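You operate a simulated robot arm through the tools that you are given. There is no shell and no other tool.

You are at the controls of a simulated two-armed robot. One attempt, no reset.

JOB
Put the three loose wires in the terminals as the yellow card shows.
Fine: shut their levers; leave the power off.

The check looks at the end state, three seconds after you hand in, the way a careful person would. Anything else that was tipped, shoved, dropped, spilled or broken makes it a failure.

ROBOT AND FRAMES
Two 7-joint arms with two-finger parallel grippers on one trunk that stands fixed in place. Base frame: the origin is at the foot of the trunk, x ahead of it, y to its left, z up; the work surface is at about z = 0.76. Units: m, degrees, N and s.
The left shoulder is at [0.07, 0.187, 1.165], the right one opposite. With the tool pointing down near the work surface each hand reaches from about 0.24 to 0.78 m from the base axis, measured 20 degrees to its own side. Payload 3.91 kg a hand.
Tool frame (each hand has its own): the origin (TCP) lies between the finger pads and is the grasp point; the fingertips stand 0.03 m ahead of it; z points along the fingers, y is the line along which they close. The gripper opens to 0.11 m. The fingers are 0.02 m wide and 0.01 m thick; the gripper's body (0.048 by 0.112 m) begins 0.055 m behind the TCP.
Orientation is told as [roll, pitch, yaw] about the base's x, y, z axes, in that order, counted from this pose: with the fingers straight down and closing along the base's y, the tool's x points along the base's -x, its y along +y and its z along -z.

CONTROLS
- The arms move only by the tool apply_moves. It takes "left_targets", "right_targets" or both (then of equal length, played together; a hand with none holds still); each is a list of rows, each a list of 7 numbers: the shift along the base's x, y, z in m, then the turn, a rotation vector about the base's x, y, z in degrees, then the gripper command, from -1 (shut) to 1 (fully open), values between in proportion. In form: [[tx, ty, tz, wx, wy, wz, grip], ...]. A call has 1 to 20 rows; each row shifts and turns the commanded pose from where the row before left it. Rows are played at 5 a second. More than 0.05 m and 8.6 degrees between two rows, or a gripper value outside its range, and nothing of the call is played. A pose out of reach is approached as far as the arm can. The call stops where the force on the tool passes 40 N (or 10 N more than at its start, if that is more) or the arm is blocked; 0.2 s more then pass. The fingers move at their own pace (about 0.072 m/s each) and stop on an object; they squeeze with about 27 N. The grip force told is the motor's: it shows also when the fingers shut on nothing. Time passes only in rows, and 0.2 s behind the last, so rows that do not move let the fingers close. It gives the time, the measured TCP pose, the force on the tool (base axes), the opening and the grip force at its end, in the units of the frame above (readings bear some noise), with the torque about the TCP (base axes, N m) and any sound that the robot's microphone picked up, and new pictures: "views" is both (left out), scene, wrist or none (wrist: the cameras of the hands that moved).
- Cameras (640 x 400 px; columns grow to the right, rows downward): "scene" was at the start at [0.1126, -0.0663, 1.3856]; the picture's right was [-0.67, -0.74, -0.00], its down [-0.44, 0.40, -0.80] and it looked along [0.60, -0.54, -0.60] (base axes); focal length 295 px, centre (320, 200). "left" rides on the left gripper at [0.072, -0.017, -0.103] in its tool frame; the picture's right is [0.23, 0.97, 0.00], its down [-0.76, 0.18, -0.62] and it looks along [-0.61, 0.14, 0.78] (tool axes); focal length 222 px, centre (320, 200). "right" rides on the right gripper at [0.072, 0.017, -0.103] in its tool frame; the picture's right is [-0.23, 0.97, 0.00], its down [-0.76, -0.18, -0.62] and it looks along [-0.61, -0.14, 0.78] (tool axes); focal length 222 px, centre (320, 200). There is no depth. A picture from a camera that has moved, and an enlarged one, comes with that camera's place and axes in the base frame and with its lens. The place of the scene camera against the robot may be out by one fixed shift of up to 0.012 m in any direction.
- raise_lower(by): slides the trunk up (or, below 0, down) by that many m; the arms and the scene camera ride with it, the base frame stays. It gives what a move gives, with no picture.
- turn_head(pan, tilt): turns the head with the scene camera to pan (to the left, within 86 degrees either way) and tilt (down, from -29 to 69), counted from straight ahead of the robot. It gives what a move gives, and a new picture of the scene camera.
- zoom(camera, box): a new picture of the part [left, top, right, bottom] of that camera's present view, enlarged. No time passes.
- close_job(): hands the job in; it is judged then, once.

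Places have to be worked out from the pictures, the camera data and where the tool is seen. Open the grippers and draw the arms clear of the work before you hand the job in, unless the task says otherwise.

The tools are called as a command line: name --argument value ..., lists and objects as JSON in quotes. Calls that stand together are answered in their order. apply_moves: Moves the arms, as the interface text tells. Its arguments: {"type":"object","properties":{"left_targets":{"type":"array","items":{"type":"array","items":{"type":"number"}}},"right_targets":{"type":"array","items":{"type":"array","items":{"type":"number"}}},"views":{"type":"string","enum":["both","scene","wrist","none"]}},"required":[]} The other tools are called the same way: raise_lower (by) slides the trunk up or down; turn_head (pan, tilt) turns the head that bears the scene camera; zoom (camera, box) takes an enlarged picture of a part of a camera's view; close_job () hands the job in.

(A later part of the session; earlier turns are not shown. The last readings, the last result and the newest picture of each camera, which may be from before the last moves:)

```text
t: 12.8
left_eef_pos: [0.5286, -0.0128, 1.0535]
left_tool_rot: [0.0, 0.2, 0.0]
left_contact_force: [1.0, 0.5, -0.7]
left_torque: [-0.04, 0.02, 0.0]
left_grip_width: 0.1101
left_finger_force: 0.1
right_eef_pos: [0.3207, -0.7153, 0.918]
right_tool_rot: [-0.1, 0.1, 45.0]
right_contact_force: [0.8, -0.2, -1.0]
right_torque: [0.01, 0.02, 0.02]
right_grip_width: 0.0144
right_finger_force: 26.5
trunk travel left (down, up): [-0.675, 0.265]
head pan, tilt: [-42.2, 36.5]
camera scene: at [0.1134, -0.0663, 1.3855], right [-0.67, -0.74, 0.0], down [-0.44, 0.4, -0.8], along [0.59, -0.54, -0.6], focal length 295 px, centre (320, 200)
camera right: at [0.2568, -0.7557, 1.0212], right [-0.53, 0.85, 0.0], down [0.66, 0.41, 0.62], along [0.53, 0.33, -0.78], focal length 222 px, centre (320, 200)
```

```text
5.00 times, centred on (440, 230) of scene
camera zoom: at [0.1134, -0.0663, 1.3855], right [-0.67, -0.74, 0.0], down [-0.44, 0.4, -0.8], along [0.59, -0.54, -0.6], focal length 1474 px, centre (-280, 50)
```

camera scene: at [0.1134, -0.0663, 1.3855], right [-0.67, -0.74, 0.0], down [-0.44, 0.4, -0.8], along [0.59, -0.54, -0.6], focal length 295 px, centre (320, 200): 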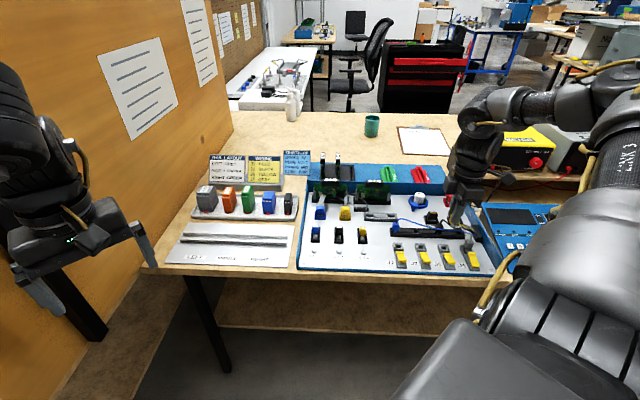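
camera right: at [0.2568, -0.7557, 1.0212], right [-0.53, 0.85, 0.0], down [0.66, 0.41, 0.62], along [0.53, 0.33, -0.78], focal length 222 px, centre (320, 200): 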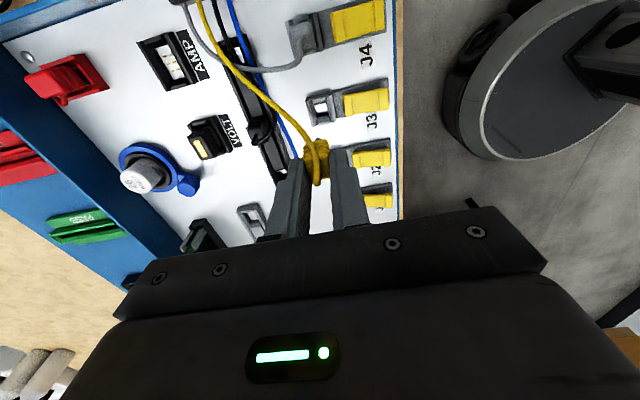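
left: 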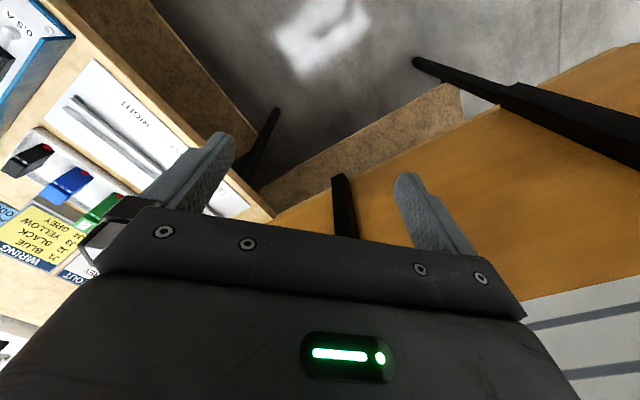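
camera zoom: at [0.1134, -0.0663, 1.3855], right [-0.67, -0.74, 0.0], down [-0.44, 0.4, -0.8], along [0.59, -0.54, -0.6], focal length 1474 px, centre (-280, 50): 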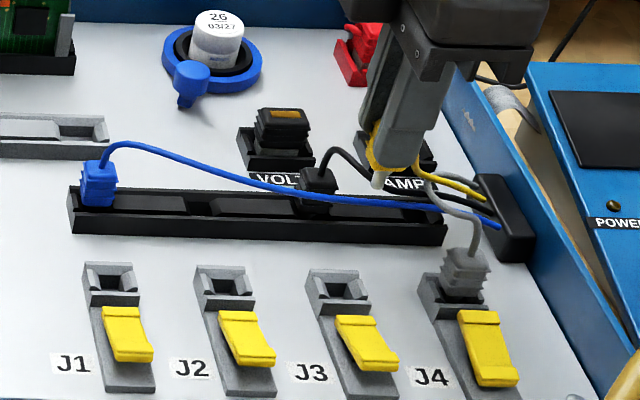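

The J3 frame is clearly visible: its throat center comes out at about u=0.282, v=0.730, i.e. (0.317,-0.716), and the ferrule sits ~4 mm right of the TCP. I'll zoom on the held plug and on the seated grey plug to judge how deep the plug should go.

zoom --camera "scene" --box '[450, 205, 490, 230]'

zoom --camera "scene" --box '[465, 230, 505, 275]'

zoom --camera "right" --box '[270, 0, 400, 80]'

```text
16.00 times, centred on (470, 218) of scene
camera zoom: at [0.1134, -0.0663, 1.3855], right [-0.67, -0.74, 0.0], down [-0.44, 0.4, -0.8], along [0.59, -0.54, -0.6], focal length 4718 px, centre (-2080, -80)
```

zoom: 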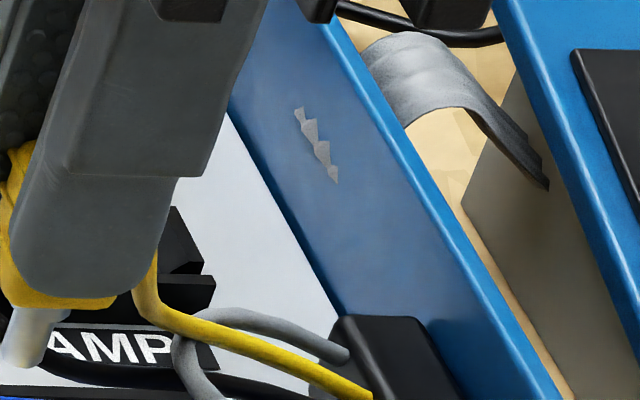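

```text
8.89 times, centred on (485, 252) of scene
camera zoom: at [0.1134, -0.0663, 1.3855], right [-0.67, -0.74, 0.0], down [-0.44, 0.4, -0.8], along [0.59, -0.54, -0.6], focal length 2621 px, centre (-1147, -267)
```

zoom: 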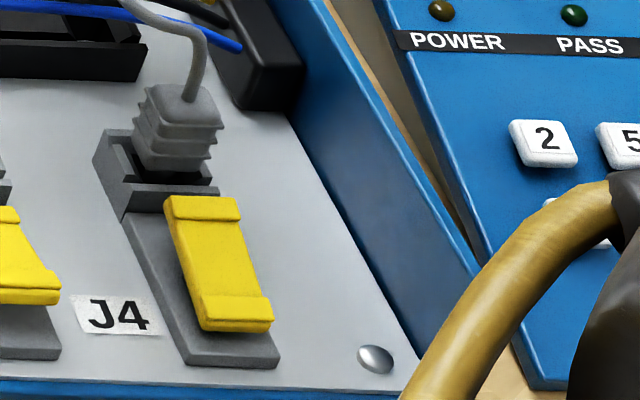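

```text
4.92 times, centred on (335, 40) of right
camera zoom: at [0.2568, -0.7557, 1.0212], right [-0.53, 0.85, 0.0], down [0.66, 0.41, 0.62], along [0.53, 0.33, -0.78], focal length 1094 px, centre (246, 988)
```

zoom: 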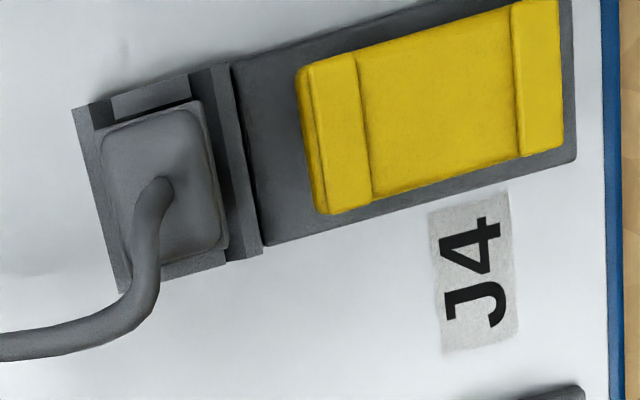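

The seated grey plug's top is about 5 mm lower than plugs parked in the bar, so a seated plug should give TCP z≈0.824, tips still clear of the frame. I'll correct 2 mm and descend, slowly near the end.

apply_moves --right_targets '[[0, 0.002, -0.02, 0, 0, 0, -1], [0, 0, -0.025, 0, 0, 0, -1], [0, 0, -0.015, 0, 0, 0, -1], [0, 0, 0, 0, 0, 0, -1]]'

zoom --camera "right" --box '[260, 60, 400, 150]'

zoom --camera "scene" --box '[425, 215, 495, 265]'

```text
t: 13.8
left_eef_pos: [0.5273, -0.0148, 1.0553]
left_tool_rot: [0.0, 0.0, 0.0]
left_contact_force: [0.7, -1.0, -0.3]
left_torque: [-0.01, -0.02, 0.02]
left_grip_width: 0.1099
left_finger_force: 0.0
right_eef_pos: [0.3208, -0.7135, 0.8591]
right_tool_rot: [0.1, 0.0, 45.0]
right_contact_force: [0.0, 0.0, -0.7]
right_torque: [0.01, 0.05, -0.02]
right_grip_width: 0.0144
right_finger_force: 26.9
trunk travel left (down, up): [-0.675, 0.265]
head pan, tilt: [-42.2, 36.5]
camera scene: at [0.1126, -0.0663, 1.3856], right [-0.67, -0.74, 0.0], down [-0.44, 0.4, -0.8], along [0.6, -0.54, -0.6], focal length 295 px, centre (320, 200)
camera right: at [0.2574, -0.754, 0.9615], right [-0.53, 0.85, 0.0], down [0.66, 0.41, 0.62], along [0.53, 0.33, -0.78], focal length 222 px, centre (320, 200)
```

scene: 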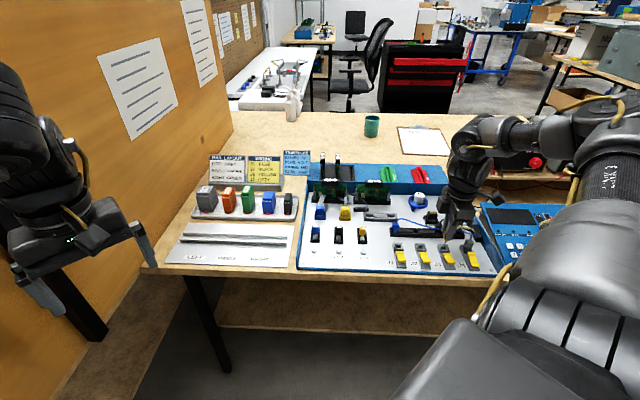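
right: 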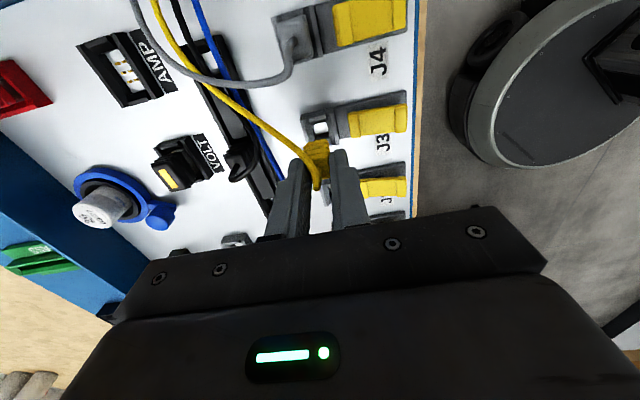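

```text
4.44 times, centred on (330, 105) of right
camera zoom: at [0.2574, -0.754, 0.9615], right [-0.53, 0.85, 0.0], down [0.66, 0.41, 0.62], along [0.53, 0.33, -0.78], focal length 987 px, centre (276, 622)
```

zoom: 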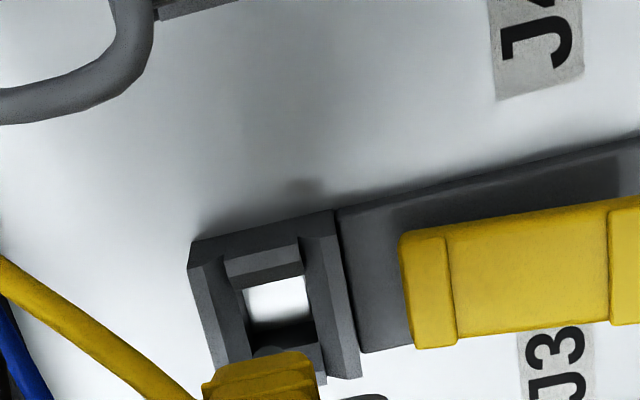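

```text
8.00 times, centred on (460, 240) of scene
camera zoom: at [0.1126, -0.0663, 1.3856], right [-0.67, -0.74, 0.0], down [-0.44, 0.4, -0.8], along [0.6, -0.54, -0.6], focal length 2359 px, centre (-800, -120)
```

zoom: 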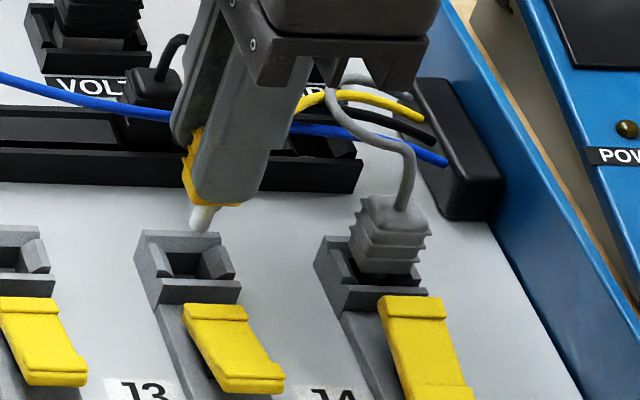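

The scene view shows the ferrule lined up with J3's throat left-right, and the wrist view shows it within a millimetre front-back. I'll continue down in small steps toward TCP z≈0.827.

apply_moves --right_targets '[[0, 0, -0.008, 0, 0, 0, -1], [0, 0, -0.008, 0, 0, 0, -1], [0, 0, -0.005, 0, 0, 0, -1], [0, 0, -0.005, 0, 0, 0, -1], [0, 0, -0.004, 0, 0, 0, -1], [0, 0, 0, 0, 0, 0, -1]]'

zoom --camera "right" --box '[260, 90, 400, 180]'

zoom --camera "scene" --box '[425, 215, 495, 265]'

```text
t: 15.2
left_eef_pos: [0.527, -0.014, 1.0544]
left_tool_rot: [-0.1, 0.0, -0.1]
left_contact_force: [0.5, 0.0, -0.2]
left_torque: [-0.01, 0.01, -0.03]
left_grip_width: 0.1101
left_finger_force: 0.0
right_eef_pos: [0.3192, -0.7135, 0.8295]
right_tool_rot: [0.0, 0.1, 45.0]
right_contact_force: [-0.9, 0.7, -0.5]
right_torque: [0.0, 0.01, 0.01]
right_grip_width: 0.0145
right_finger_force: 26.4
trunk travel left (down, up): [-0.675, 0.265]
head pan, tilt: [-42.2, 36.5]
camera scene: at [0.1126, -0.0665, 1.3856], right [-0.67, -0.74, 0.0], down [-0.44, 0.4, -0.8], along [0.6, -0.54, -0.6], focal length 295 px, centre (320, 200)
camera right: at [0.2564, -0.7538, 0.9329], right [-0.53, 0.85, 0.0], down [0.66, 0.41, 0.62], along [0.53, 0.33, -0.78], focal length 222 px, centre (320, 200)
```

scene: 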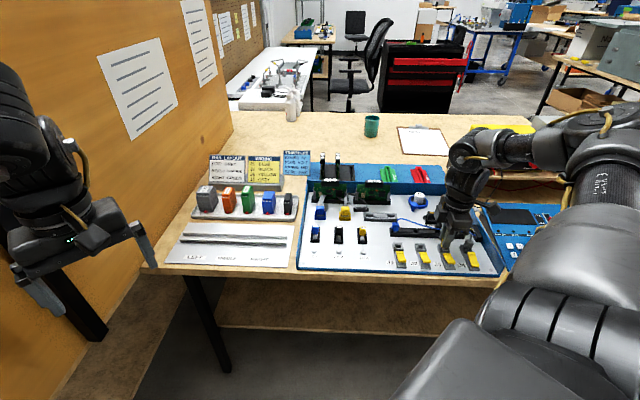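
right: 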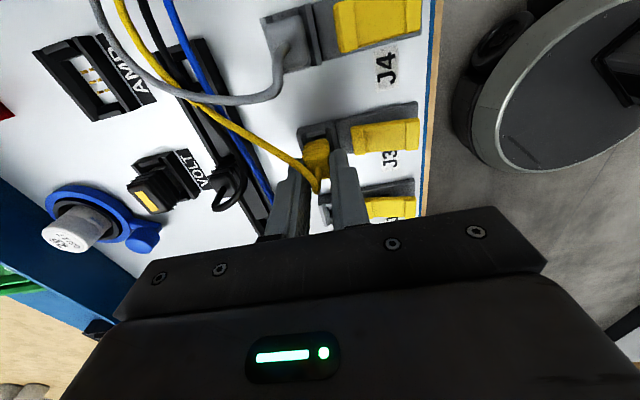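

```text
4.44 times, centred on (330, 135) of right
camera zoom: at [0.2564, -0.7538, 0.9329], right [-0.53, 0.85, 0.0], down [0.66, 0.41, 0.62], along [0.53, 0.33, -0.78], focal length 987 px, centre (276, 489)
```

zoom: 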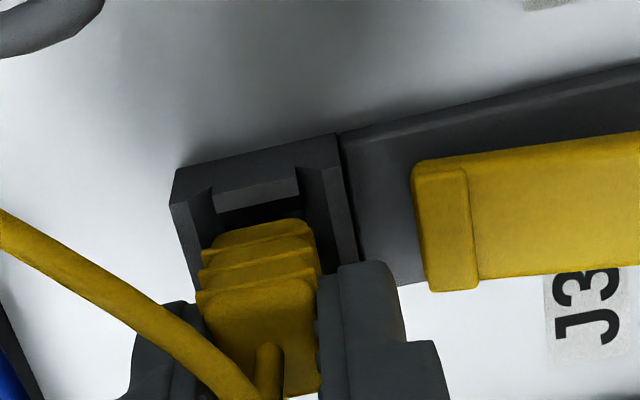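

```text
8.00 times, centred on (460, 240) of scene
camera zoom: at [0.1126, -0.0665, 1.3856], right [-0.67, -0.74, 0.0], down [-0.44, 0.4, -0.8], along [0.6, -0.54, -0.6], focal length 2359 px, centre (-800, -120)
```

zoom: 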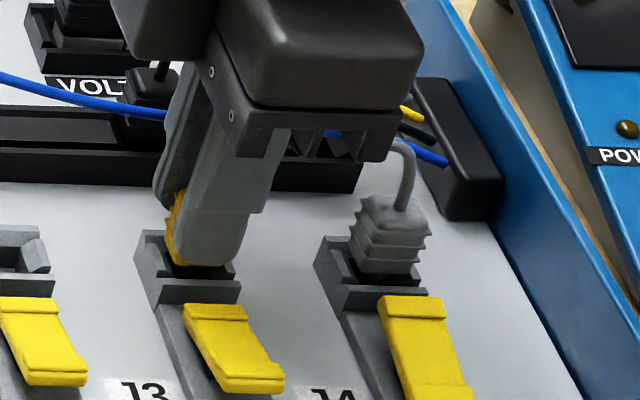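

The ferrule slid in with no force, with the body now at the funnel. I'll press further down in 2–3 mm steps and watch the force and sound.

apply_moves --right_targets '[[0, 0, -0.003, 0, 0, 0, -1], [0, 0, -0.002, 0, 0, 0, -1], [0, 0, -0.002, 0, 0, 0, -1]]' --views "wrist"

zoom --camera "right" --box '[260, 90, 400, 180]'

zoom --camera "scene" --box '[425, 215, 495, 265]'

```text
t: 16.0
left_eef_pos: [0.5258, -0.0107, 1.0557]
left_tool_rot: [0.0, 0.1, -0.1]
left_contact_force: [-0.2, -0.3, 0.0]
left_torque: [0.0, -0.02, -0.04]
left_grip_width: 0.1101
left_finger_force: 0.1
right_eef_pos: [0.3199, -0.7122, 0.8262]
right_tool_rot: [-0.3, 0.1, 45.0]
right_contact_force: [-0.4, -3.7, 21.1]
right_torque: [-0.21, 0.09, -0.01]
right_grip_width: 0.0151
right_finger_force: 26.8
trunk travel left (down, up): [-0.675, 0.265]
head pan, tilt: [-42.2, 36.5]
camera right: at [0.2568, -0.7521, 0.9292], right [-0.53, 0.85, 0.0], down [0.66, 0.41, 0.62], along [0.53, 0.33, -0.78], focal length 222 px, centre (320, 200)
```

right: 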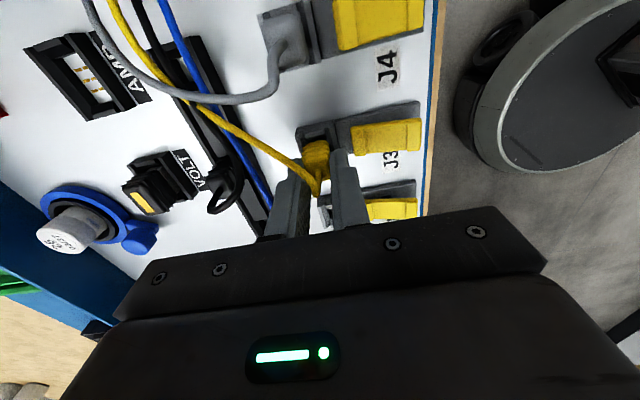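

```text
4.44 times, centred on (330, 135) of right
camera zoom: at [0.2568, -0.7521, 0.9292], right [-0.53, 0.85, 0.0], down [0.66, 0.41, 0.62], along [0.53, 0.33, -0.78], focal length 987 px, centre (276, 489)
```

zoom: 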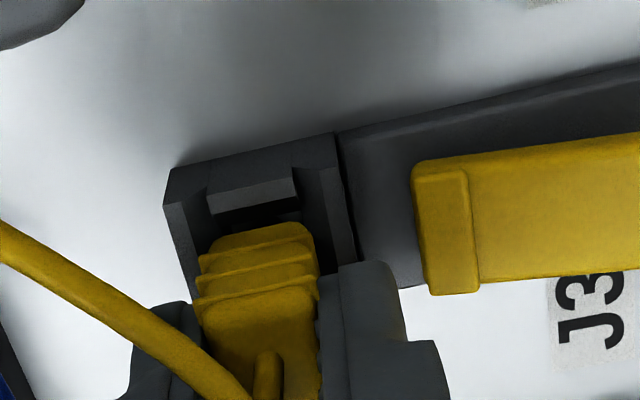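

```text
8.00 times, centred on (460, 240) of scene
camera zoom: at [0.1113, -0.0636, 1.386], right [-0.67, -0.74, 0.0], down [-0.44, 0.4, -0.8], along [0.6, -0.54, -0.59], focal length 2359 px, centre (-800, -120)
```

zoom: 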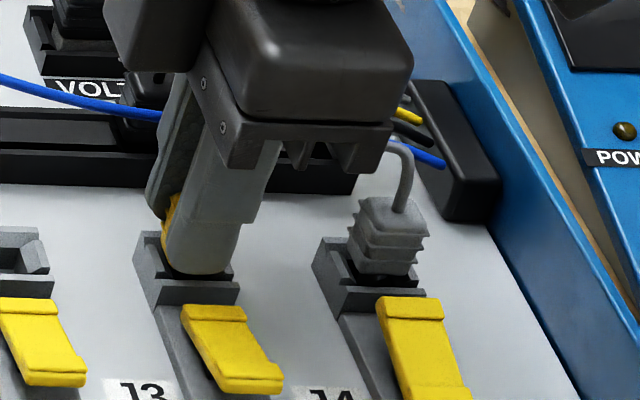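

Contact: 21 N upward at TCP z=0.826, with the reaction centered on the plug axis, which matches a bottomed-out plug. I'll press 1.5 mm more to make sure it's home, then read the force and height.

apply_moves --right_targets '[[0, 0, -0.0015, 0, 0, 0, -1], [0, 0, 0, 0, 0, 0, -1]]' --views "none"

```text
t: 16.6
left_eef_pos: [0.527, -0.0114, 1.0558]
left_tool_rot: [-0.1, 0.0, 0.0]
left_contact_force: [-0.8, 0.2, 0.6]
left_torque: [0.04, 0.0, -0.01]
left_grip_width: 0.1101
left_finger_force: 0.0
right_eef_pos: [0.3201, -0.7113, 0.825]
right_tool_rot: [-0.1, 0.0, 44.9]
right_contact_force: [4.0, -4.0, 22.3]
right_torque: [-0.28, -0.11, 0.01]
right_grip_width: 0.0142
right_finger_force: 26.3
trunk travel left (down, up): [-0.675, 0.265]
head pan, tilt: [-42.2, 36.5]
```

The force stayed at 22 N while it moved 1.2 mm more, so it may still be going in. I'll press another 1.5 mm and look.

apply_moves --right_targets '[[0, 0, -0.0015, 0, 0, 0, -1], [0, 0, 0, 0, 0, 0, -1]]' --views "wrist"

zoom --camera "right" --box '[260, 90, 400, 180]'

zoom --camera "scene" --box '[425, 215, 495, 265]'

```text
t: 17.2
left_eef_pos: [0.5263, -0.0104, 1.0547]
left_tool_rot: [-0.1, -0.1, 0.0]
left_contact_force: [-0.2, 0.4, -0.1]
left_torque: [0.02, -0.02, -0.01]
left_grip_width: 0.1099
left_finger_force: 0.1
right_eef_pos: [0.3209, -0.7111, 0.8229]
right_tool_rot: [-0.1, 0.0, 44.9]
right_contact_force: [5.7, -0.4, 19.8]
right_torque: [-0.09, -0.18, 0.07]
right_grip_width: 0.0145
right_finger_force: 27.6
trunk travel left (down, up): [-0.675, 0.265]
head pan, tilt: [-42.2, 36.5]
camera right: at [0.2566, -0.7511, 0.925], right [-0.53, 0.85, 0.0], down [0.66, 0.41, 0.62], along [0.53, 0.33, -0.78], focal length 222 px, centre (320, 200)
```

right: 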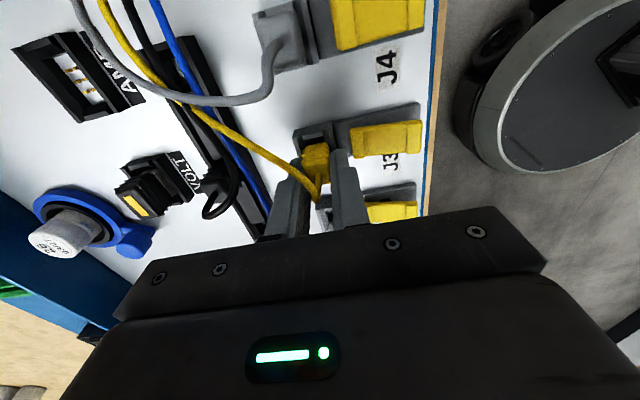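

```text
4.44 times, centred on (330, 135) of right
camera zoom: at [0.2566, -0.7511, 0.925], right [-0.53, 0.85, 0.0], down [0.66, 0.41, 0.62], along [0.53, 0.33, -0.78], focal length 987 px, centre (276, 489)
```

zoom: 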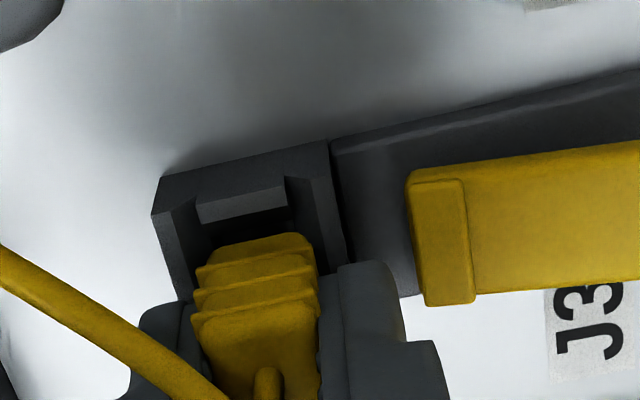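

```text
8.00 times, centred on (460, 240) of scene
camera zoom: at [0.1118, -0.0632, 1.3858], right [-0.67, -0.74, 0.0], down [-0.44, 0.4, -0.8], along [0.6, -0.54, -0.59], focal length 2359 px, centre (-800, -120)
```

zoom: 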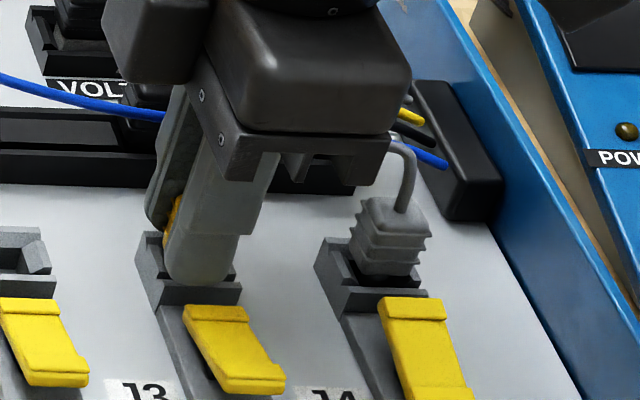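

The ribs shifted relative to the pads by the same few millimetres, so the plug is bottomed and the fingers are merely sliding on it. I'll relieve the push, open the fingers slightly, and rise to inspect it.

apply_moves --right_targets '[[0, 0, 0.003, 0, 0, 0, -1], [0, 0, 0, 0, 0, 0, -0.52], [0, 0, 0, 0, 0, 0, -0.52], [0, 0, 0.02, 0, 0, 0, -0.52], [0, 0, 0.025, 0, 0, 0, -0.52], [0, 0, 0.025, 0, 0, 0, -0.52], [0, 0, 0, 0, 0, 0, -0.52]]'

zoom --camera "right" --box '[260, 0, 420, 130]'

zoom --camera "scene" --box '[425, 215, 495, 265]'

```text
t: 18.8
left_eef_pos: [0.5276, -0.0133, 1.0539]
left_tool_rot: [0.0, -0.1, -0.1]
left_contact_force: [0.4, -0.1, 0.8]
left_torque: [-0.03, -0.04, -0.01]
left_grip_width: 0.1099
left_finger_force: 0.0
right_eef_pos: [0.3189, -0.7146, 0.8927]
right_tool_rot: [0.1, 0.1, 45.0]
right_contact_force: [0.4, -0.4, 0.4]
right_torque: [0.01, -0.01, -0.01]
right_grip_width: 0.0265
right_finger_force: 0.1
trunk travel left (down, up): [-0.675, 0.265]
head pan, tilt: [-42.2, 36.5]
camera scene: at [0.1127, -0.0671, 1.3855], right [-0.67, -0.74, 0.0], down [-0.44, 0.4, -0.8], along [0.6, -0.54, -0.6], focal length 295 px, centre (320, 200)
camera right: at [0.2553, -0.7552, 0.9961], right [-0.53, 0.85, 0.0], down [0.66, 0.41, 0.62], along [0.53, 0.33, -0.78], focal length 222 px, centre (320, 200)
```

scene: 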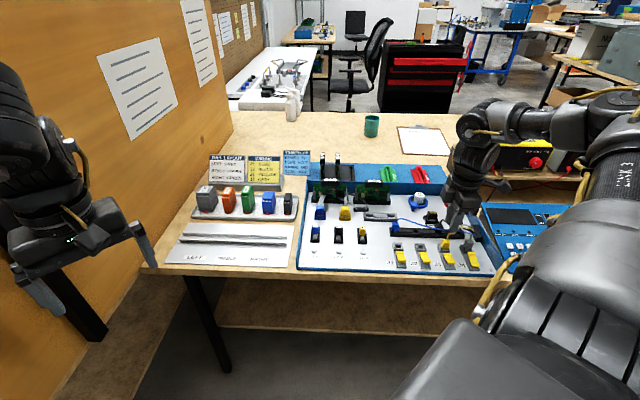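
right: 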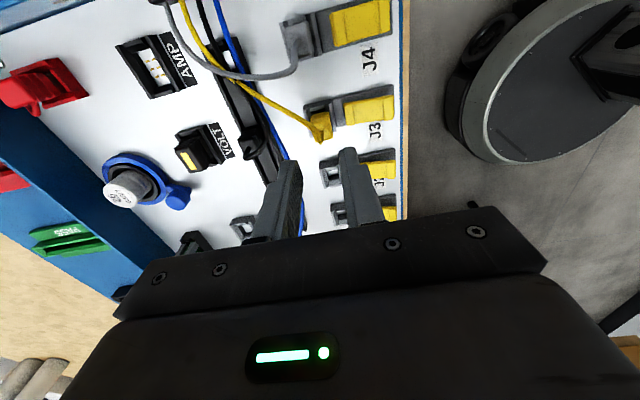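

```text
3.08 times, centred on (340, 65) of right
camera zoom: at [0.2553, -0.7552, 0.9961], right [-0.53, 0.85, 0.0], down [0.66, 0.41, 0.62], along [0.53, 0.33, -0.78], focal length 684 px, centre (258, 615)
```

zoom: 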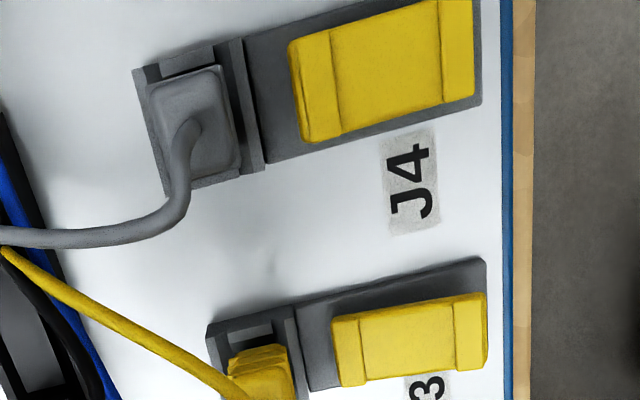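

```text
8.00 times, centred on (460, 240) of scene
camera zoom: at [0.1127, -0.0671, 1.3855], right [-0.67, -0.74, 0.0], down [-0.44, 0.4, -0.8], along [0.6, -0.54, -0.6], focal length 2359 px, centre (-800, -120)
```

zoom: 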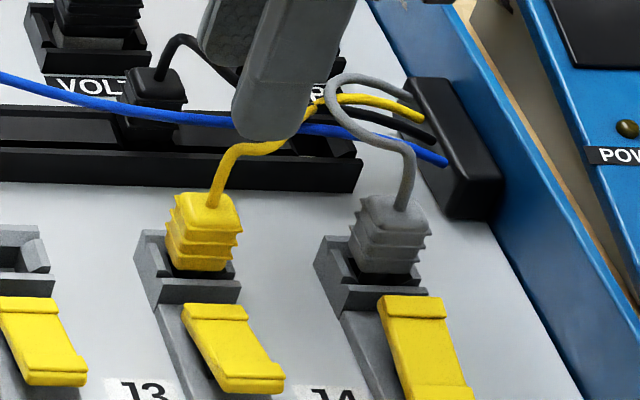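

The yellow plug sits in J3 at the same depth as the grey one in J4. Next I shut J3's lever: its raised free end (lip) is near (0.274,-0.673). I close the fingers, move over the lip and come down slowly.

apply_moves --right_targets '[[-0.015, 0.014, 0, 0, 0, 0, -1], [-0.015, 0.014, 0, 0, 0, 0, -1], [-0.0145, 0.0135, 0, 0, 0, 0, -1], [0, 0, -0.02, 0, 0, 0, -1], [0, 0, -0.02, 0, 0, 0, -1], [0, 0, 0, 0, 0, 0, -1]]'

zoom --camera "right" --box '[240, 60, 400, 190]'

zoom --camera "scene" --box '[415, 225, 505, 285]'

```text
t: 20.2
left_eef_pos: [0.5271, -0.0126, 1.0551]
left_tool_rot: [0.0, 0.0, 0.0]
left_contact_force: [0.1, -0.2, -0.6]
left_torque: [-0.02, 0.01, 0.0]
left_grip_width: 0.11
left_finger_force: 0.1
right_eef_pos: [0.2749, -0.6713, 0.854]
right_tool_rot: [0.0, -0.1, 44.9]
right_contact_force: [0.7, 0.7, 0.5]
right_torque: [0.01, -0.02, -0.02]
right_grip_width: 0.0004
right_finger_force: 27.3
trunk travel left (down, up): [-0.675, 0.265]
head pan, tilt: [-42.2, 36.5]
camera scene: at [0.1122, -0.0658, 1.3857], right [-0.67, -0.74, 0.0], down [-0.44, 0.4, -0.8], along [0.6, -0.54, -0.59], focal length 295 px, centre (320, 200)
camera right: at [0.2114, -0.7109, 0.9565], right [-0.53, 0.85, 0.0], down [0.66, 0.41, 0.62], along [0.53, 0.33, -0.78], focal length 222 px, centre (320, 200)
```

scene: 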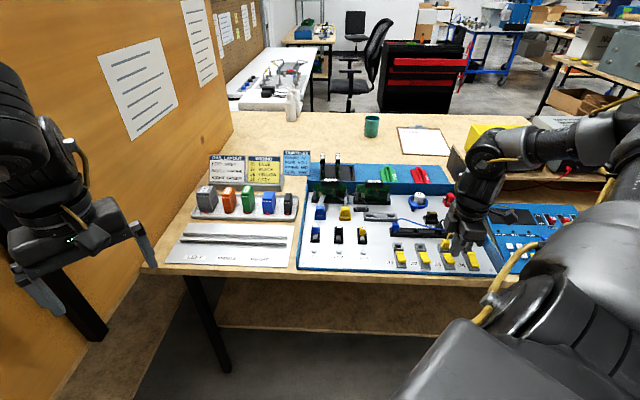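
right: 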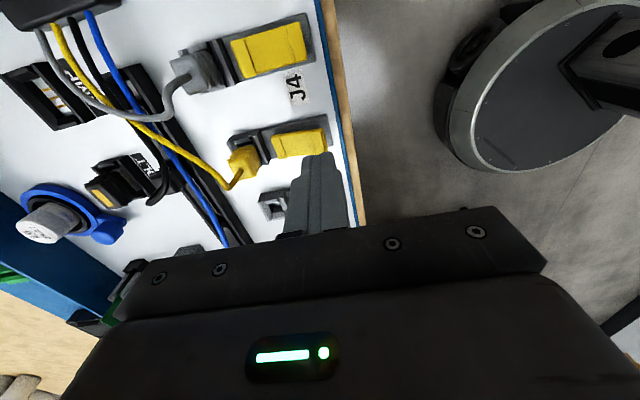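

```text
3.08 times, centred on (320, 125) of right
camera zoom: at [0.2114, -0.7109, 0.9565], right [-0.53, 0.85, 0.0], down [0.66, 0.41, 0.62], along [0.53, 0.33, -0.78], focal length 684 px, centre (320, 431)
```

zoom: 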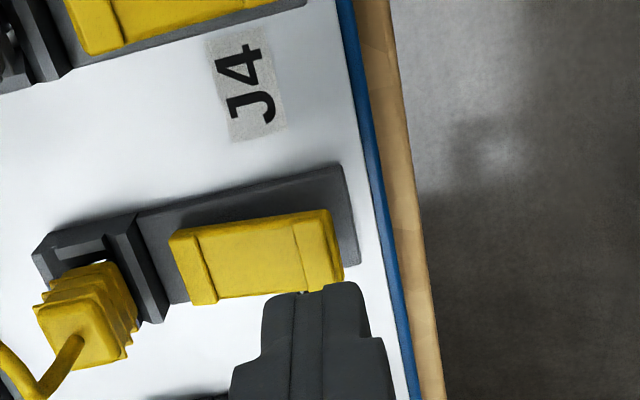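

```text
6.67 times, centred on (460, 255) of scene
camera zoom: at [0.1122, -0.0658, 1.3857], right [-0.67, -0.74, 0.0], down [-0.44, 0.4, -0.8], along [0.6, -0.54, -0.59], focal length 1966 px, centre (-613, -167)
```

zoom: 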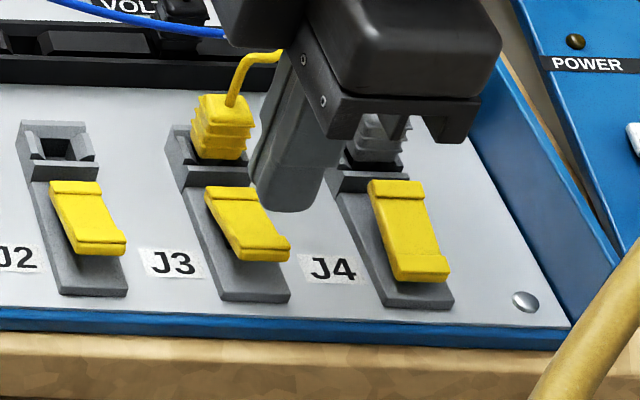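

Triangulating the lip gives about (0.273,-0.673, z≈0.795), with my tip within 3 mm of it. I'll nudge and press down gradually, watching the force.

apply_moves --right_targets '[[-0.0015, -0.0015, -0.012, 0, 0, 0, -1], [0, 0, -0.006, 0, 0, 0, -1], [0, 0, -0.004, 0, 0, 0, -1], [0, 0, -0.004, 0, 0, 0, -1], [0, 0, -0.004, 0, 0, 0, -1]]' --views "wrist"

zoom --camera "scene" --box '[415, 225, 505, 285]'

```text
t: 21.4
left_eef_pos: [0.5277, -0.0137, 1.054]
left_tool_rot: [0.0, 0.1, -0.1]
left_contact_force: [0.3, 0.9, 0.1]
left_torque: [0.02, -0.01, 0.0]
left_grip_width: 0.1101
left_finger_force: 0.0
right_eef_pos: [0.2741, -0.6728, 0.8231]
right_tool_rot: [0.1, 0.0, 45.1]
right_contact_force: [0.4, -0.4, -0.5]
right_torque: [-0.02, -0.02, 0.06]
right_grip_width: 0.0001
right_finger_force: 27.1
trunk travel left (down, up): [-0.675, 0.265]
head pan, tilt: [-42.2, 36.5]
camera right: at [0.2098, -0.7139, 0.9262], right [-0.53, 0.85, 0.0], down [0.66, 0.41, 0.62], along [0.53, 0.33, -0.78], focal length 222 px, centre (320, 200)
```

right: 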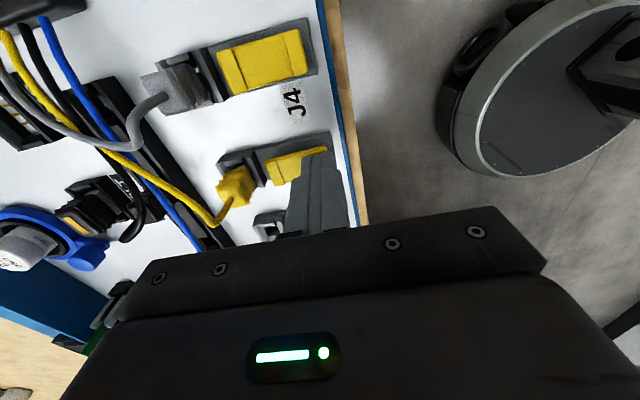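

```text
6.67 times, centred on (460, 255) of scene
camera zoom: at [0.1127, -0.0668, 1.3856], right [-0.67, -0.74, 0.0], down [-0.44, 0.4, -0.8], along [0.6, -0.54, -0.6], focal length 1966 px, centre (-613, -167)
```

zoom: 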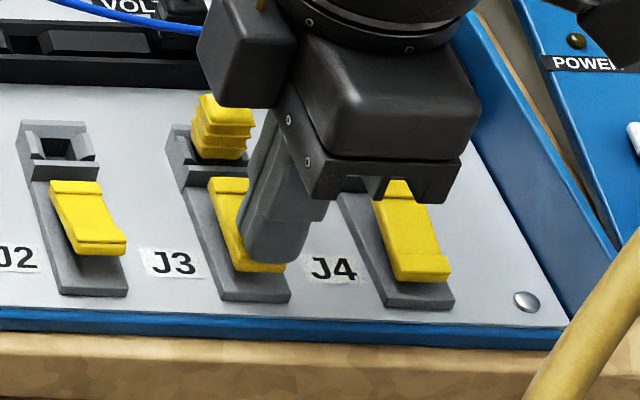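

The lever is already going down with almost no force. I'll press further in 2–3 mm steps until it stops.

apply_moves --right_targets '[[0, 0, -0.003, 0, 0, 0, -1], [0, 0, -0.003, 0, 0, 0, -1], [0, 0, -0.002, 0, 0, 0, -1]]' --views "none"

zoom --camera "scene" --box '[415, 225, 505, 285]'

```text
t: 22.2
left_eef_pos: [0.5253, -0.0101, 1.0568]
left_tool_rot: [-0.2, -0.2, 0.0]
left_contact_force: [-0.4, -0.3, -0.3]
left_torque: [-0.02, -0.02, 0.01]
left_grip_width: 0.1097
left_finger_force: 0.1
right_eef_pos: [0.273, -0.6731, 0.8196]
right_tool_rot: [-0.6, 0.3, 44.9]
right_contact_force: [-2.1, -5.6, 37.6]
right_torque: [-0.17, -0.09, 0.45]
right_grip_width: 0.0
right_finger_force: 26.6
trunk travel left (down, up): [-0.675, 0.265]
head pan, tilt: [-42.2, 36.5]
```

```text
6.67 times, centred on (460, 255) of scene
camera zoom: at [0.1098, -0.0616, 1.3867], right [-0.67, -0.74, 0.0], down [-0.44, 0.4, -0.81], along [0.6, -0.54, -0.59], focal length 1966 px, centre (-613, -167)
```

zoom: 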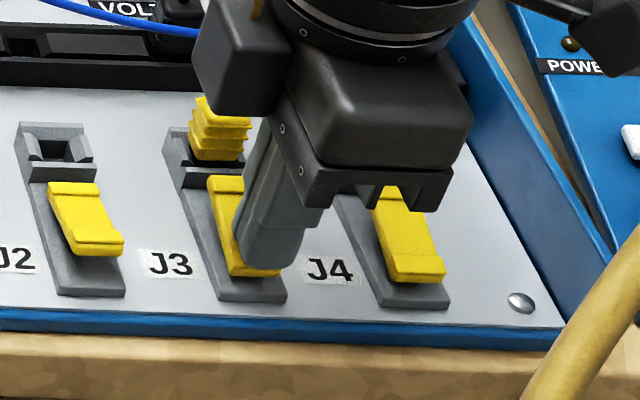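

The lever bottomed at 38 N with the tip at z≈0.79. I'll lift off and check that it stays down.

apply_moves --right_targets '[[0, 0, 0.01, 0, 0, 0, -1], [0, 0, 0.03, 0, 0, 0, -1], [0, 0, 0.03, 0, 0, 0, -1], [0, 0, 0, 0, 0, 0, -1]]' --views "wrist"

zoom --camera "scene" --box '[415, 225, 505, 285]'

zoom --camera "right" --box '[200, 40, 400, 180]'

```text
t: 23.2
left_eef_pos: [0.5259, -0.014, 1.0543]
left_tool_rot: [0.2, 0.0, 0.0]
left_contact_force: [0.3, -0.3, 0.3]
left_torque: [0.03, 0.0, -0.02]
left_grip_width: 0.1101
left_finger_force: 0.0
right_eef_pos: [0.2757, -0.6732, 0.8834]
right_tool_rot: [0.0, -0.1, 45.1]
right_contact_force: [0.2, -0.5, -0.1]
right_torque: [0.03, -0.01, -0.02]
right_grip_width: 0.0
right_finger_force: 26.8
trunk travel left (down, up): [-0.675, 0.265]
head pan, tilt: [-42.2, 36.5]
camera right: at [0.2123, -0.714, 0.9866], right [-0.53, 0.85, 0.0], down [0.66, 0.41, 0.62], along [0.53, 0.33, -0.78], focal length 222 px, centre (320, 200)
```

right: 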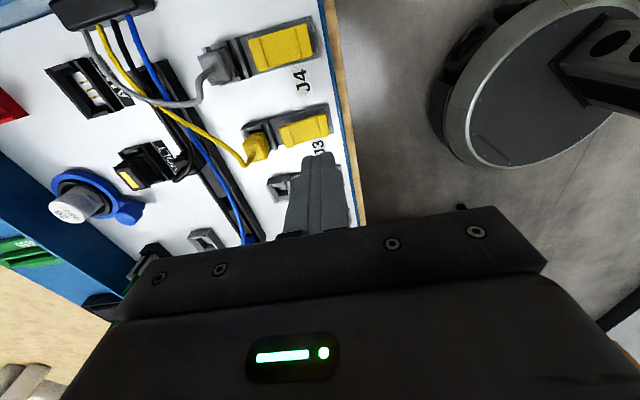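

```text
6.67 times, centred on (460, 255) of scene
camera zoom: at [0.1131, -0.0678, 1.3854], right [-0.67, -0.74, 0.0], down [-0.44, 0.4, -0.8], along [0.59, -0.54, -0.6], focal length 1966 px, centre (-613, -167)
```

zoom: 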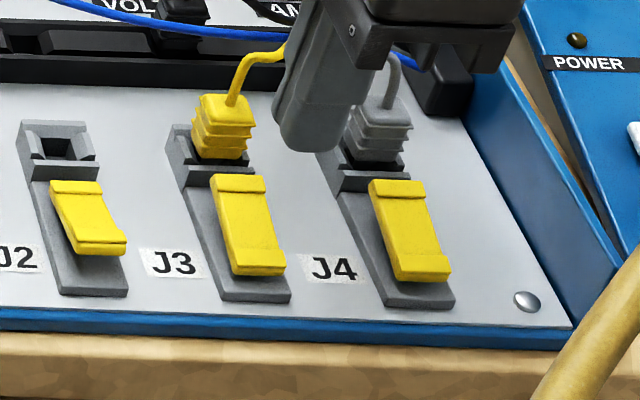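

```text
2.86 times, centred on (300, 110) of right
camera zoom: at [0.2123, -0.714, 0.9866], right [-0.53, 0.85, 0.0], down [0.66, 0.41, 0.62], along [0.53, 0.33, -0.78], focal length 635 px, centre (377, 457)
```

zoom: 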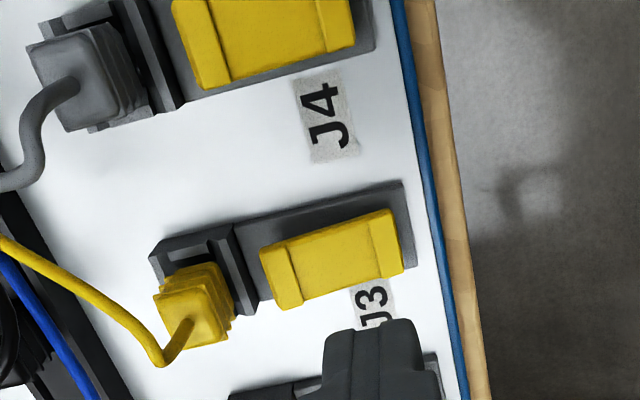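

J3's lever now lies flat just like J4's, and the yellow plug is in place. Next is the black plug: I'll rise, move over its slot near (0.363,-0.761) with fingers ajar, and look.

apply_moves --right_targets '[[0, 0, 0.04, 0, 0, 0, -0.4], [0.022, -0.021, 0, 0, 0, 0, -0.4], [0.022, -0.021, 0, 0, 0, 0, -0.4], [0.022, -0.021, 0, 0, 0, 0, -0.4], [0.022, -0.023, 0, 0, 0, 0, -0.4], [0, 0, -0.015, 0, 0, 0, -0.4], [0, 0, 0, 0, 0, 0, -0.4]]'

zoom --camera "right" --box '[240, 70, 400, 170]'

zoom --camera "scene" --box '[420, 195, 500, 250]'

```text
t: 24.8
left_eef_pos: [0.5281, -0.0127, 1.0562]
left_tool_rot: [0.1, -0.1, 0.0]
left_contact_force: [-0.3, 1.4, 0.6]
left_torque: [-0.01, -0.01, 0.02]
left_grip_width: 0.1101
left_finger_force: 0.1
right_eef_pos: [0.3624, -0.7583, 0.9092]
right_tool_rot: [0.1, 0.0, 44.9]
right_contact_force: [-1.3, -0.1, -0.9]
right_torque: [-0.01, 0.0, -0.04]
right_grip_width: 0.033
right_finger_force: 0.0
trunk travel left (down, up): [-0.675, 0.265]
head pan, tilt: [-42.2, 36.5]
camera scene: at [0.1126, -0.0659, 1.3856], right [-0.67, -0.74, 0.0], down [-0.44, 0.4, -0.8], along [0.6, -0.54, -0.59], focal length 295 px, centre (320, 200)
camera right: at [0.2982, -0.799, 1.0127], right [-0.53, 0.85, 0.0], down [0.66, 0.41, 0.62], along [0.53, 0.33, -0.78], focal length 222 px, centre (320, 200)
```

scene: 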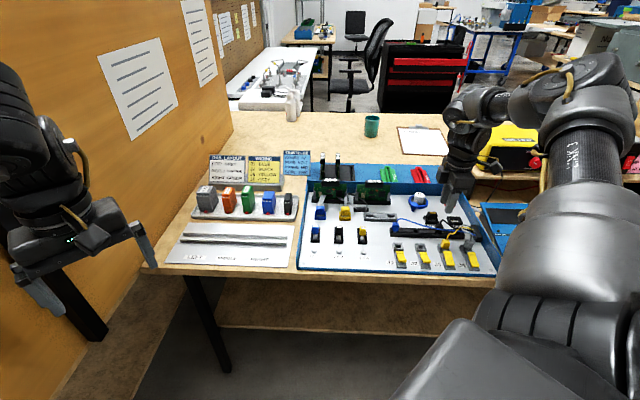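
right: 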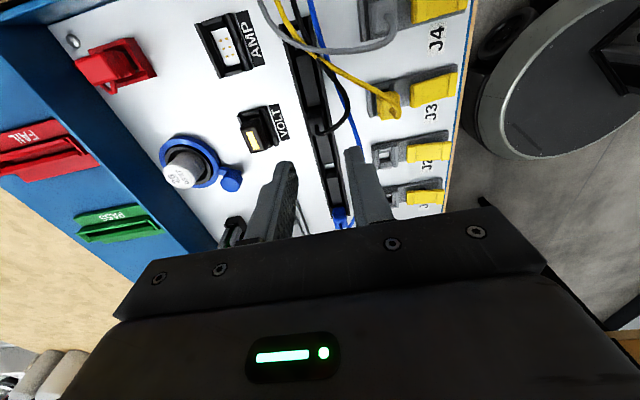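

```text
4.00 times, centred on (320, 120) of right
camera zoom: at [0.2982, -0.799, 1.0127], right [-0.53, 0.85, 0.0], down [0.66, 0.41, 0.62], along [0.53, 0.33, -0.78], focal length 888 px, centre (320, 520)
```

zoom: 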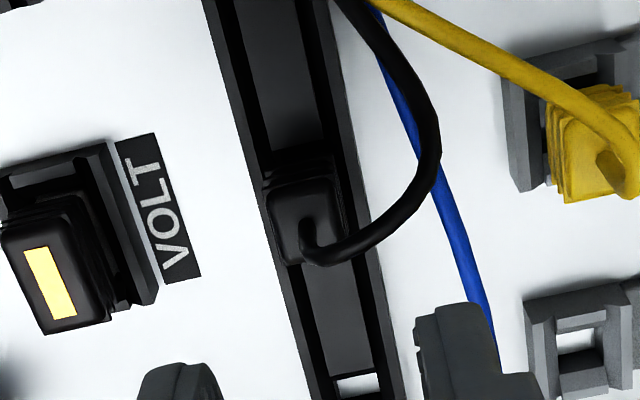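

```text
7.27 times, centred on (460, 222) of scene
camera zoom: at [0.1126, -0.0659, 1.3856], right [-0.67, -0.74, 0.0], down [-0.44, 0.4, -0.8], along [0.6, -0.54, -0.59], focal length 2144 px, centre (-698, 36)
```

zoom: 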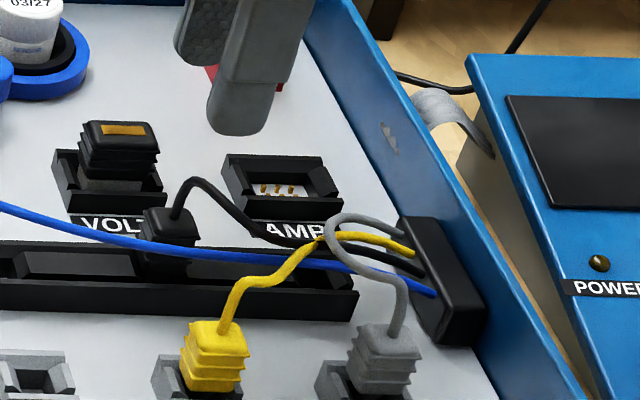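

The black plug is at about (0.363,-0.761); its wire leaves the top toward the front and right. I'll grip it on its left part (TCP about 1 cm left of the plug axis) so the front finger passes clear of that wire; first a lower hover to verify.

apply_moves --right_targets '[[0.008, 0.004, 0, 0, 0, 0, -0.4], [0, 0, -0.02, 0, 0, 0, -0.4], [0, 0, -0.02, 0, 0, 0, -0.4], [0, 0, 0, 0, 0, 0, -0.4]]'

zoom --camera "right" --box '[240, 80, 400, 180]'

zoom --camera "scene" --box '[420, 195, 500, 250]'

```text
t: 25.8
left_eef_pos: [0.5285, -0.0139, 1.0552]
left_tool_rot: [0.0, 0.1, 0.0]
left_contact_force: [0.3, -0.1, -0.1]
left_torque: [-0.01, 0.01, 0.0]
left_grip_width: 0.1101
left_finger_force: 0.1
right_eef_pos: [0.3697, -0.7529, 0.8705]
right_tool_rot: [-0.1, 0.1, 45.0]
right_contact_force: [0.0, 0.0, 0.5]
right_torque: [0.0, 0.04, 0.03]
right_grip_width: 0.033
right_finger_force: 0.2
trunk travel left (down, up): [-0.675, 0.265]
head pan, tilt: [-42.2, 36.5]
camera scene: at [0.1124, -0.0659, 1.3857], right [-0.67, -0.74, 0.0], down [-0.44, 0.4, -0.8], along [0.6, -0.54, -0.59], focal length 295 px, centre (320, 200)
camera right: at [0.307, -0.7942, 0.9744], right [-0.53, 0.85, 0.0], down [0.66, 0.41, 0.62], along [0.53, 0.33, -0.78], focal length 222 px, centre (320, 200)
```

scene: 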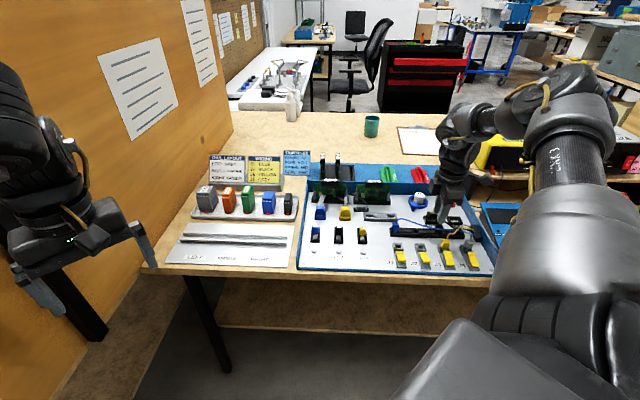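
right: 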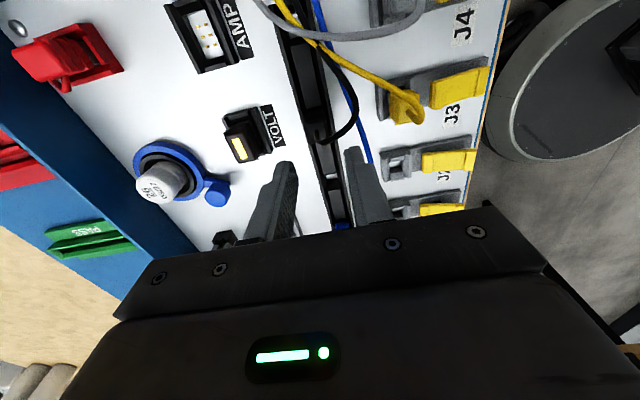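

```text
4.00 times, centred on (320, 130) of right
camera zoom: at [0.307, -0.7942, 0.9744], right [-0.53, 0.85, 0.0], down [0.66, 0.41, 0.62], along [0.53, 0.33, -0.78], focal length 888 px, centre (320, 480)
```

zoom: 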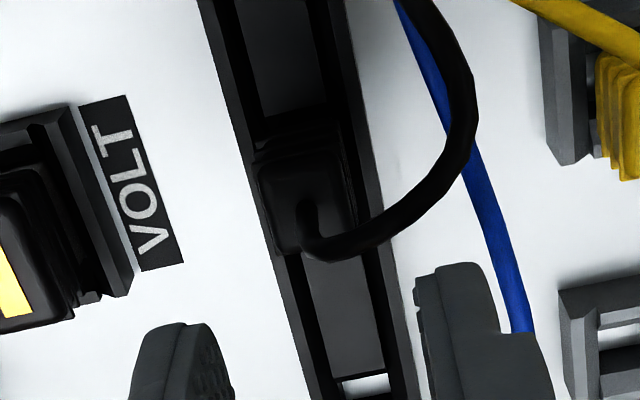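

```text
7.27 times, centred on (460, 222) of scene
camera zoom: at [0.1124, -0.0659, 1.3857], right [-0.67, -0.74, 0.0], down [-0.44, 0.4, -0.8], along [0.6, -0.54, -0.59], focal length 2144 px, centre (-698, 36)
```

zoom: 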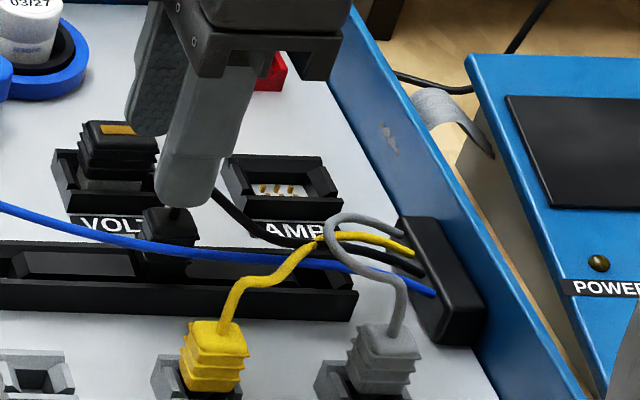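

The front finger clears the black wire by about 7 mm, so I can move 4 mm toward the plug center for a better grip. Then I descend to TCP z≈0.83 and check before closing.

apply_moves --right_targets '[[-0.002, -0.0035, 0, 0, 0, 0, -0.4], [0, 0, -0.015, 0, 0, 0, -0.4], [0, 0, -0.015, 0, 0, 0, -0.4], [0, 0, -0.01, 0, 0, 0, -0.4], [0, 0, 0, 0, 0, 0, -0.4]]' --views "wrist"

zoom --camera "right" --box '[240, 80, 400, 180]'

zoom --camera "scene" --box '[420, 195, 500, 250]'

```text
t: 27.0
left_eef_pos: [0.526, -0.0135, 1.0541]
left_tool_rot: [0.0, -0.1, 0.1]
left_contact_force: [0.5, -0.7, 0.1]
left_torque: [0.04, 0.02, 0.02]
left_grip_width: 0.1102
left_finger_force: 0.1
right_eef_pos: [0.3677, -0.757, 0.8299]
right_tool_rot: [0.0, 0.0, 45.0]
right_contact_force: [-0.2, 0.2, -0.6]
right_torque: [-0.02, 0.03, -0.02]
right_grip_width: 0.0329
right_finger_force: 0.1
trunk travel left (down, up): [-0.675, 0.265]
head pan, tilt: [-42.2, 36.5]
camera right: at [0.3044, -0.7984, 0.9337], right [-0.53, 0.85, 0.0], down [0.66, 0.41, 0.62], along [0.53, 0.33, -0.78], focal length 222 px, centre (320, 200)
```

right: 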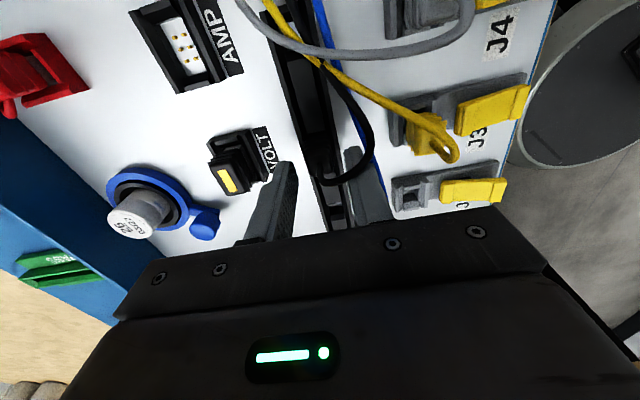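

```text
4.00 times, centred on (320, 130) of right
camera zoom: at [0.3044, -0.7984, 0.9337], right [-0.53, 0.85, 0.0], down [0.66, 0.41, 0.62], along [0.53, 0.33, -0.78], focal length 888 px, centre (320, 480)
```

zoom: 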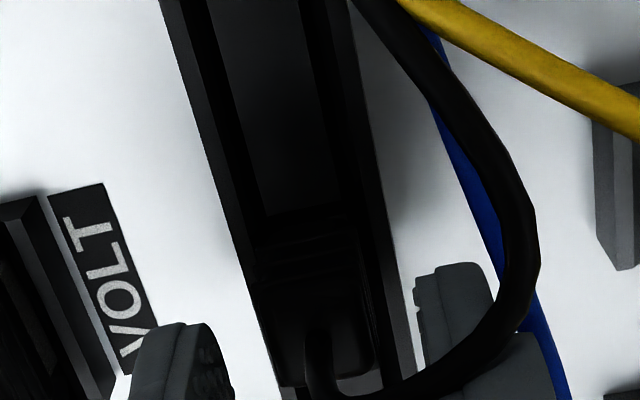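

```text
7.27 times, centred on (460, 222) of scene
camera zoom: at [0.1126, -0.0664, 1.3856], right [-0.67, -0.74, 0.0], down [-0.44, 0.4, -0.8], along [0.6, -0.54, -0.6], focal length 2144 px, centre (-698, 36)
```

zoom: 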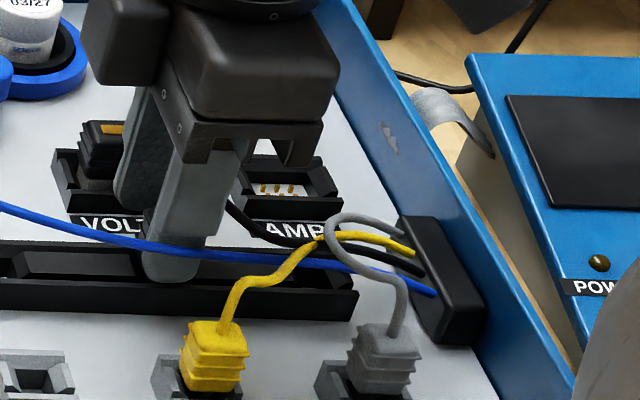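

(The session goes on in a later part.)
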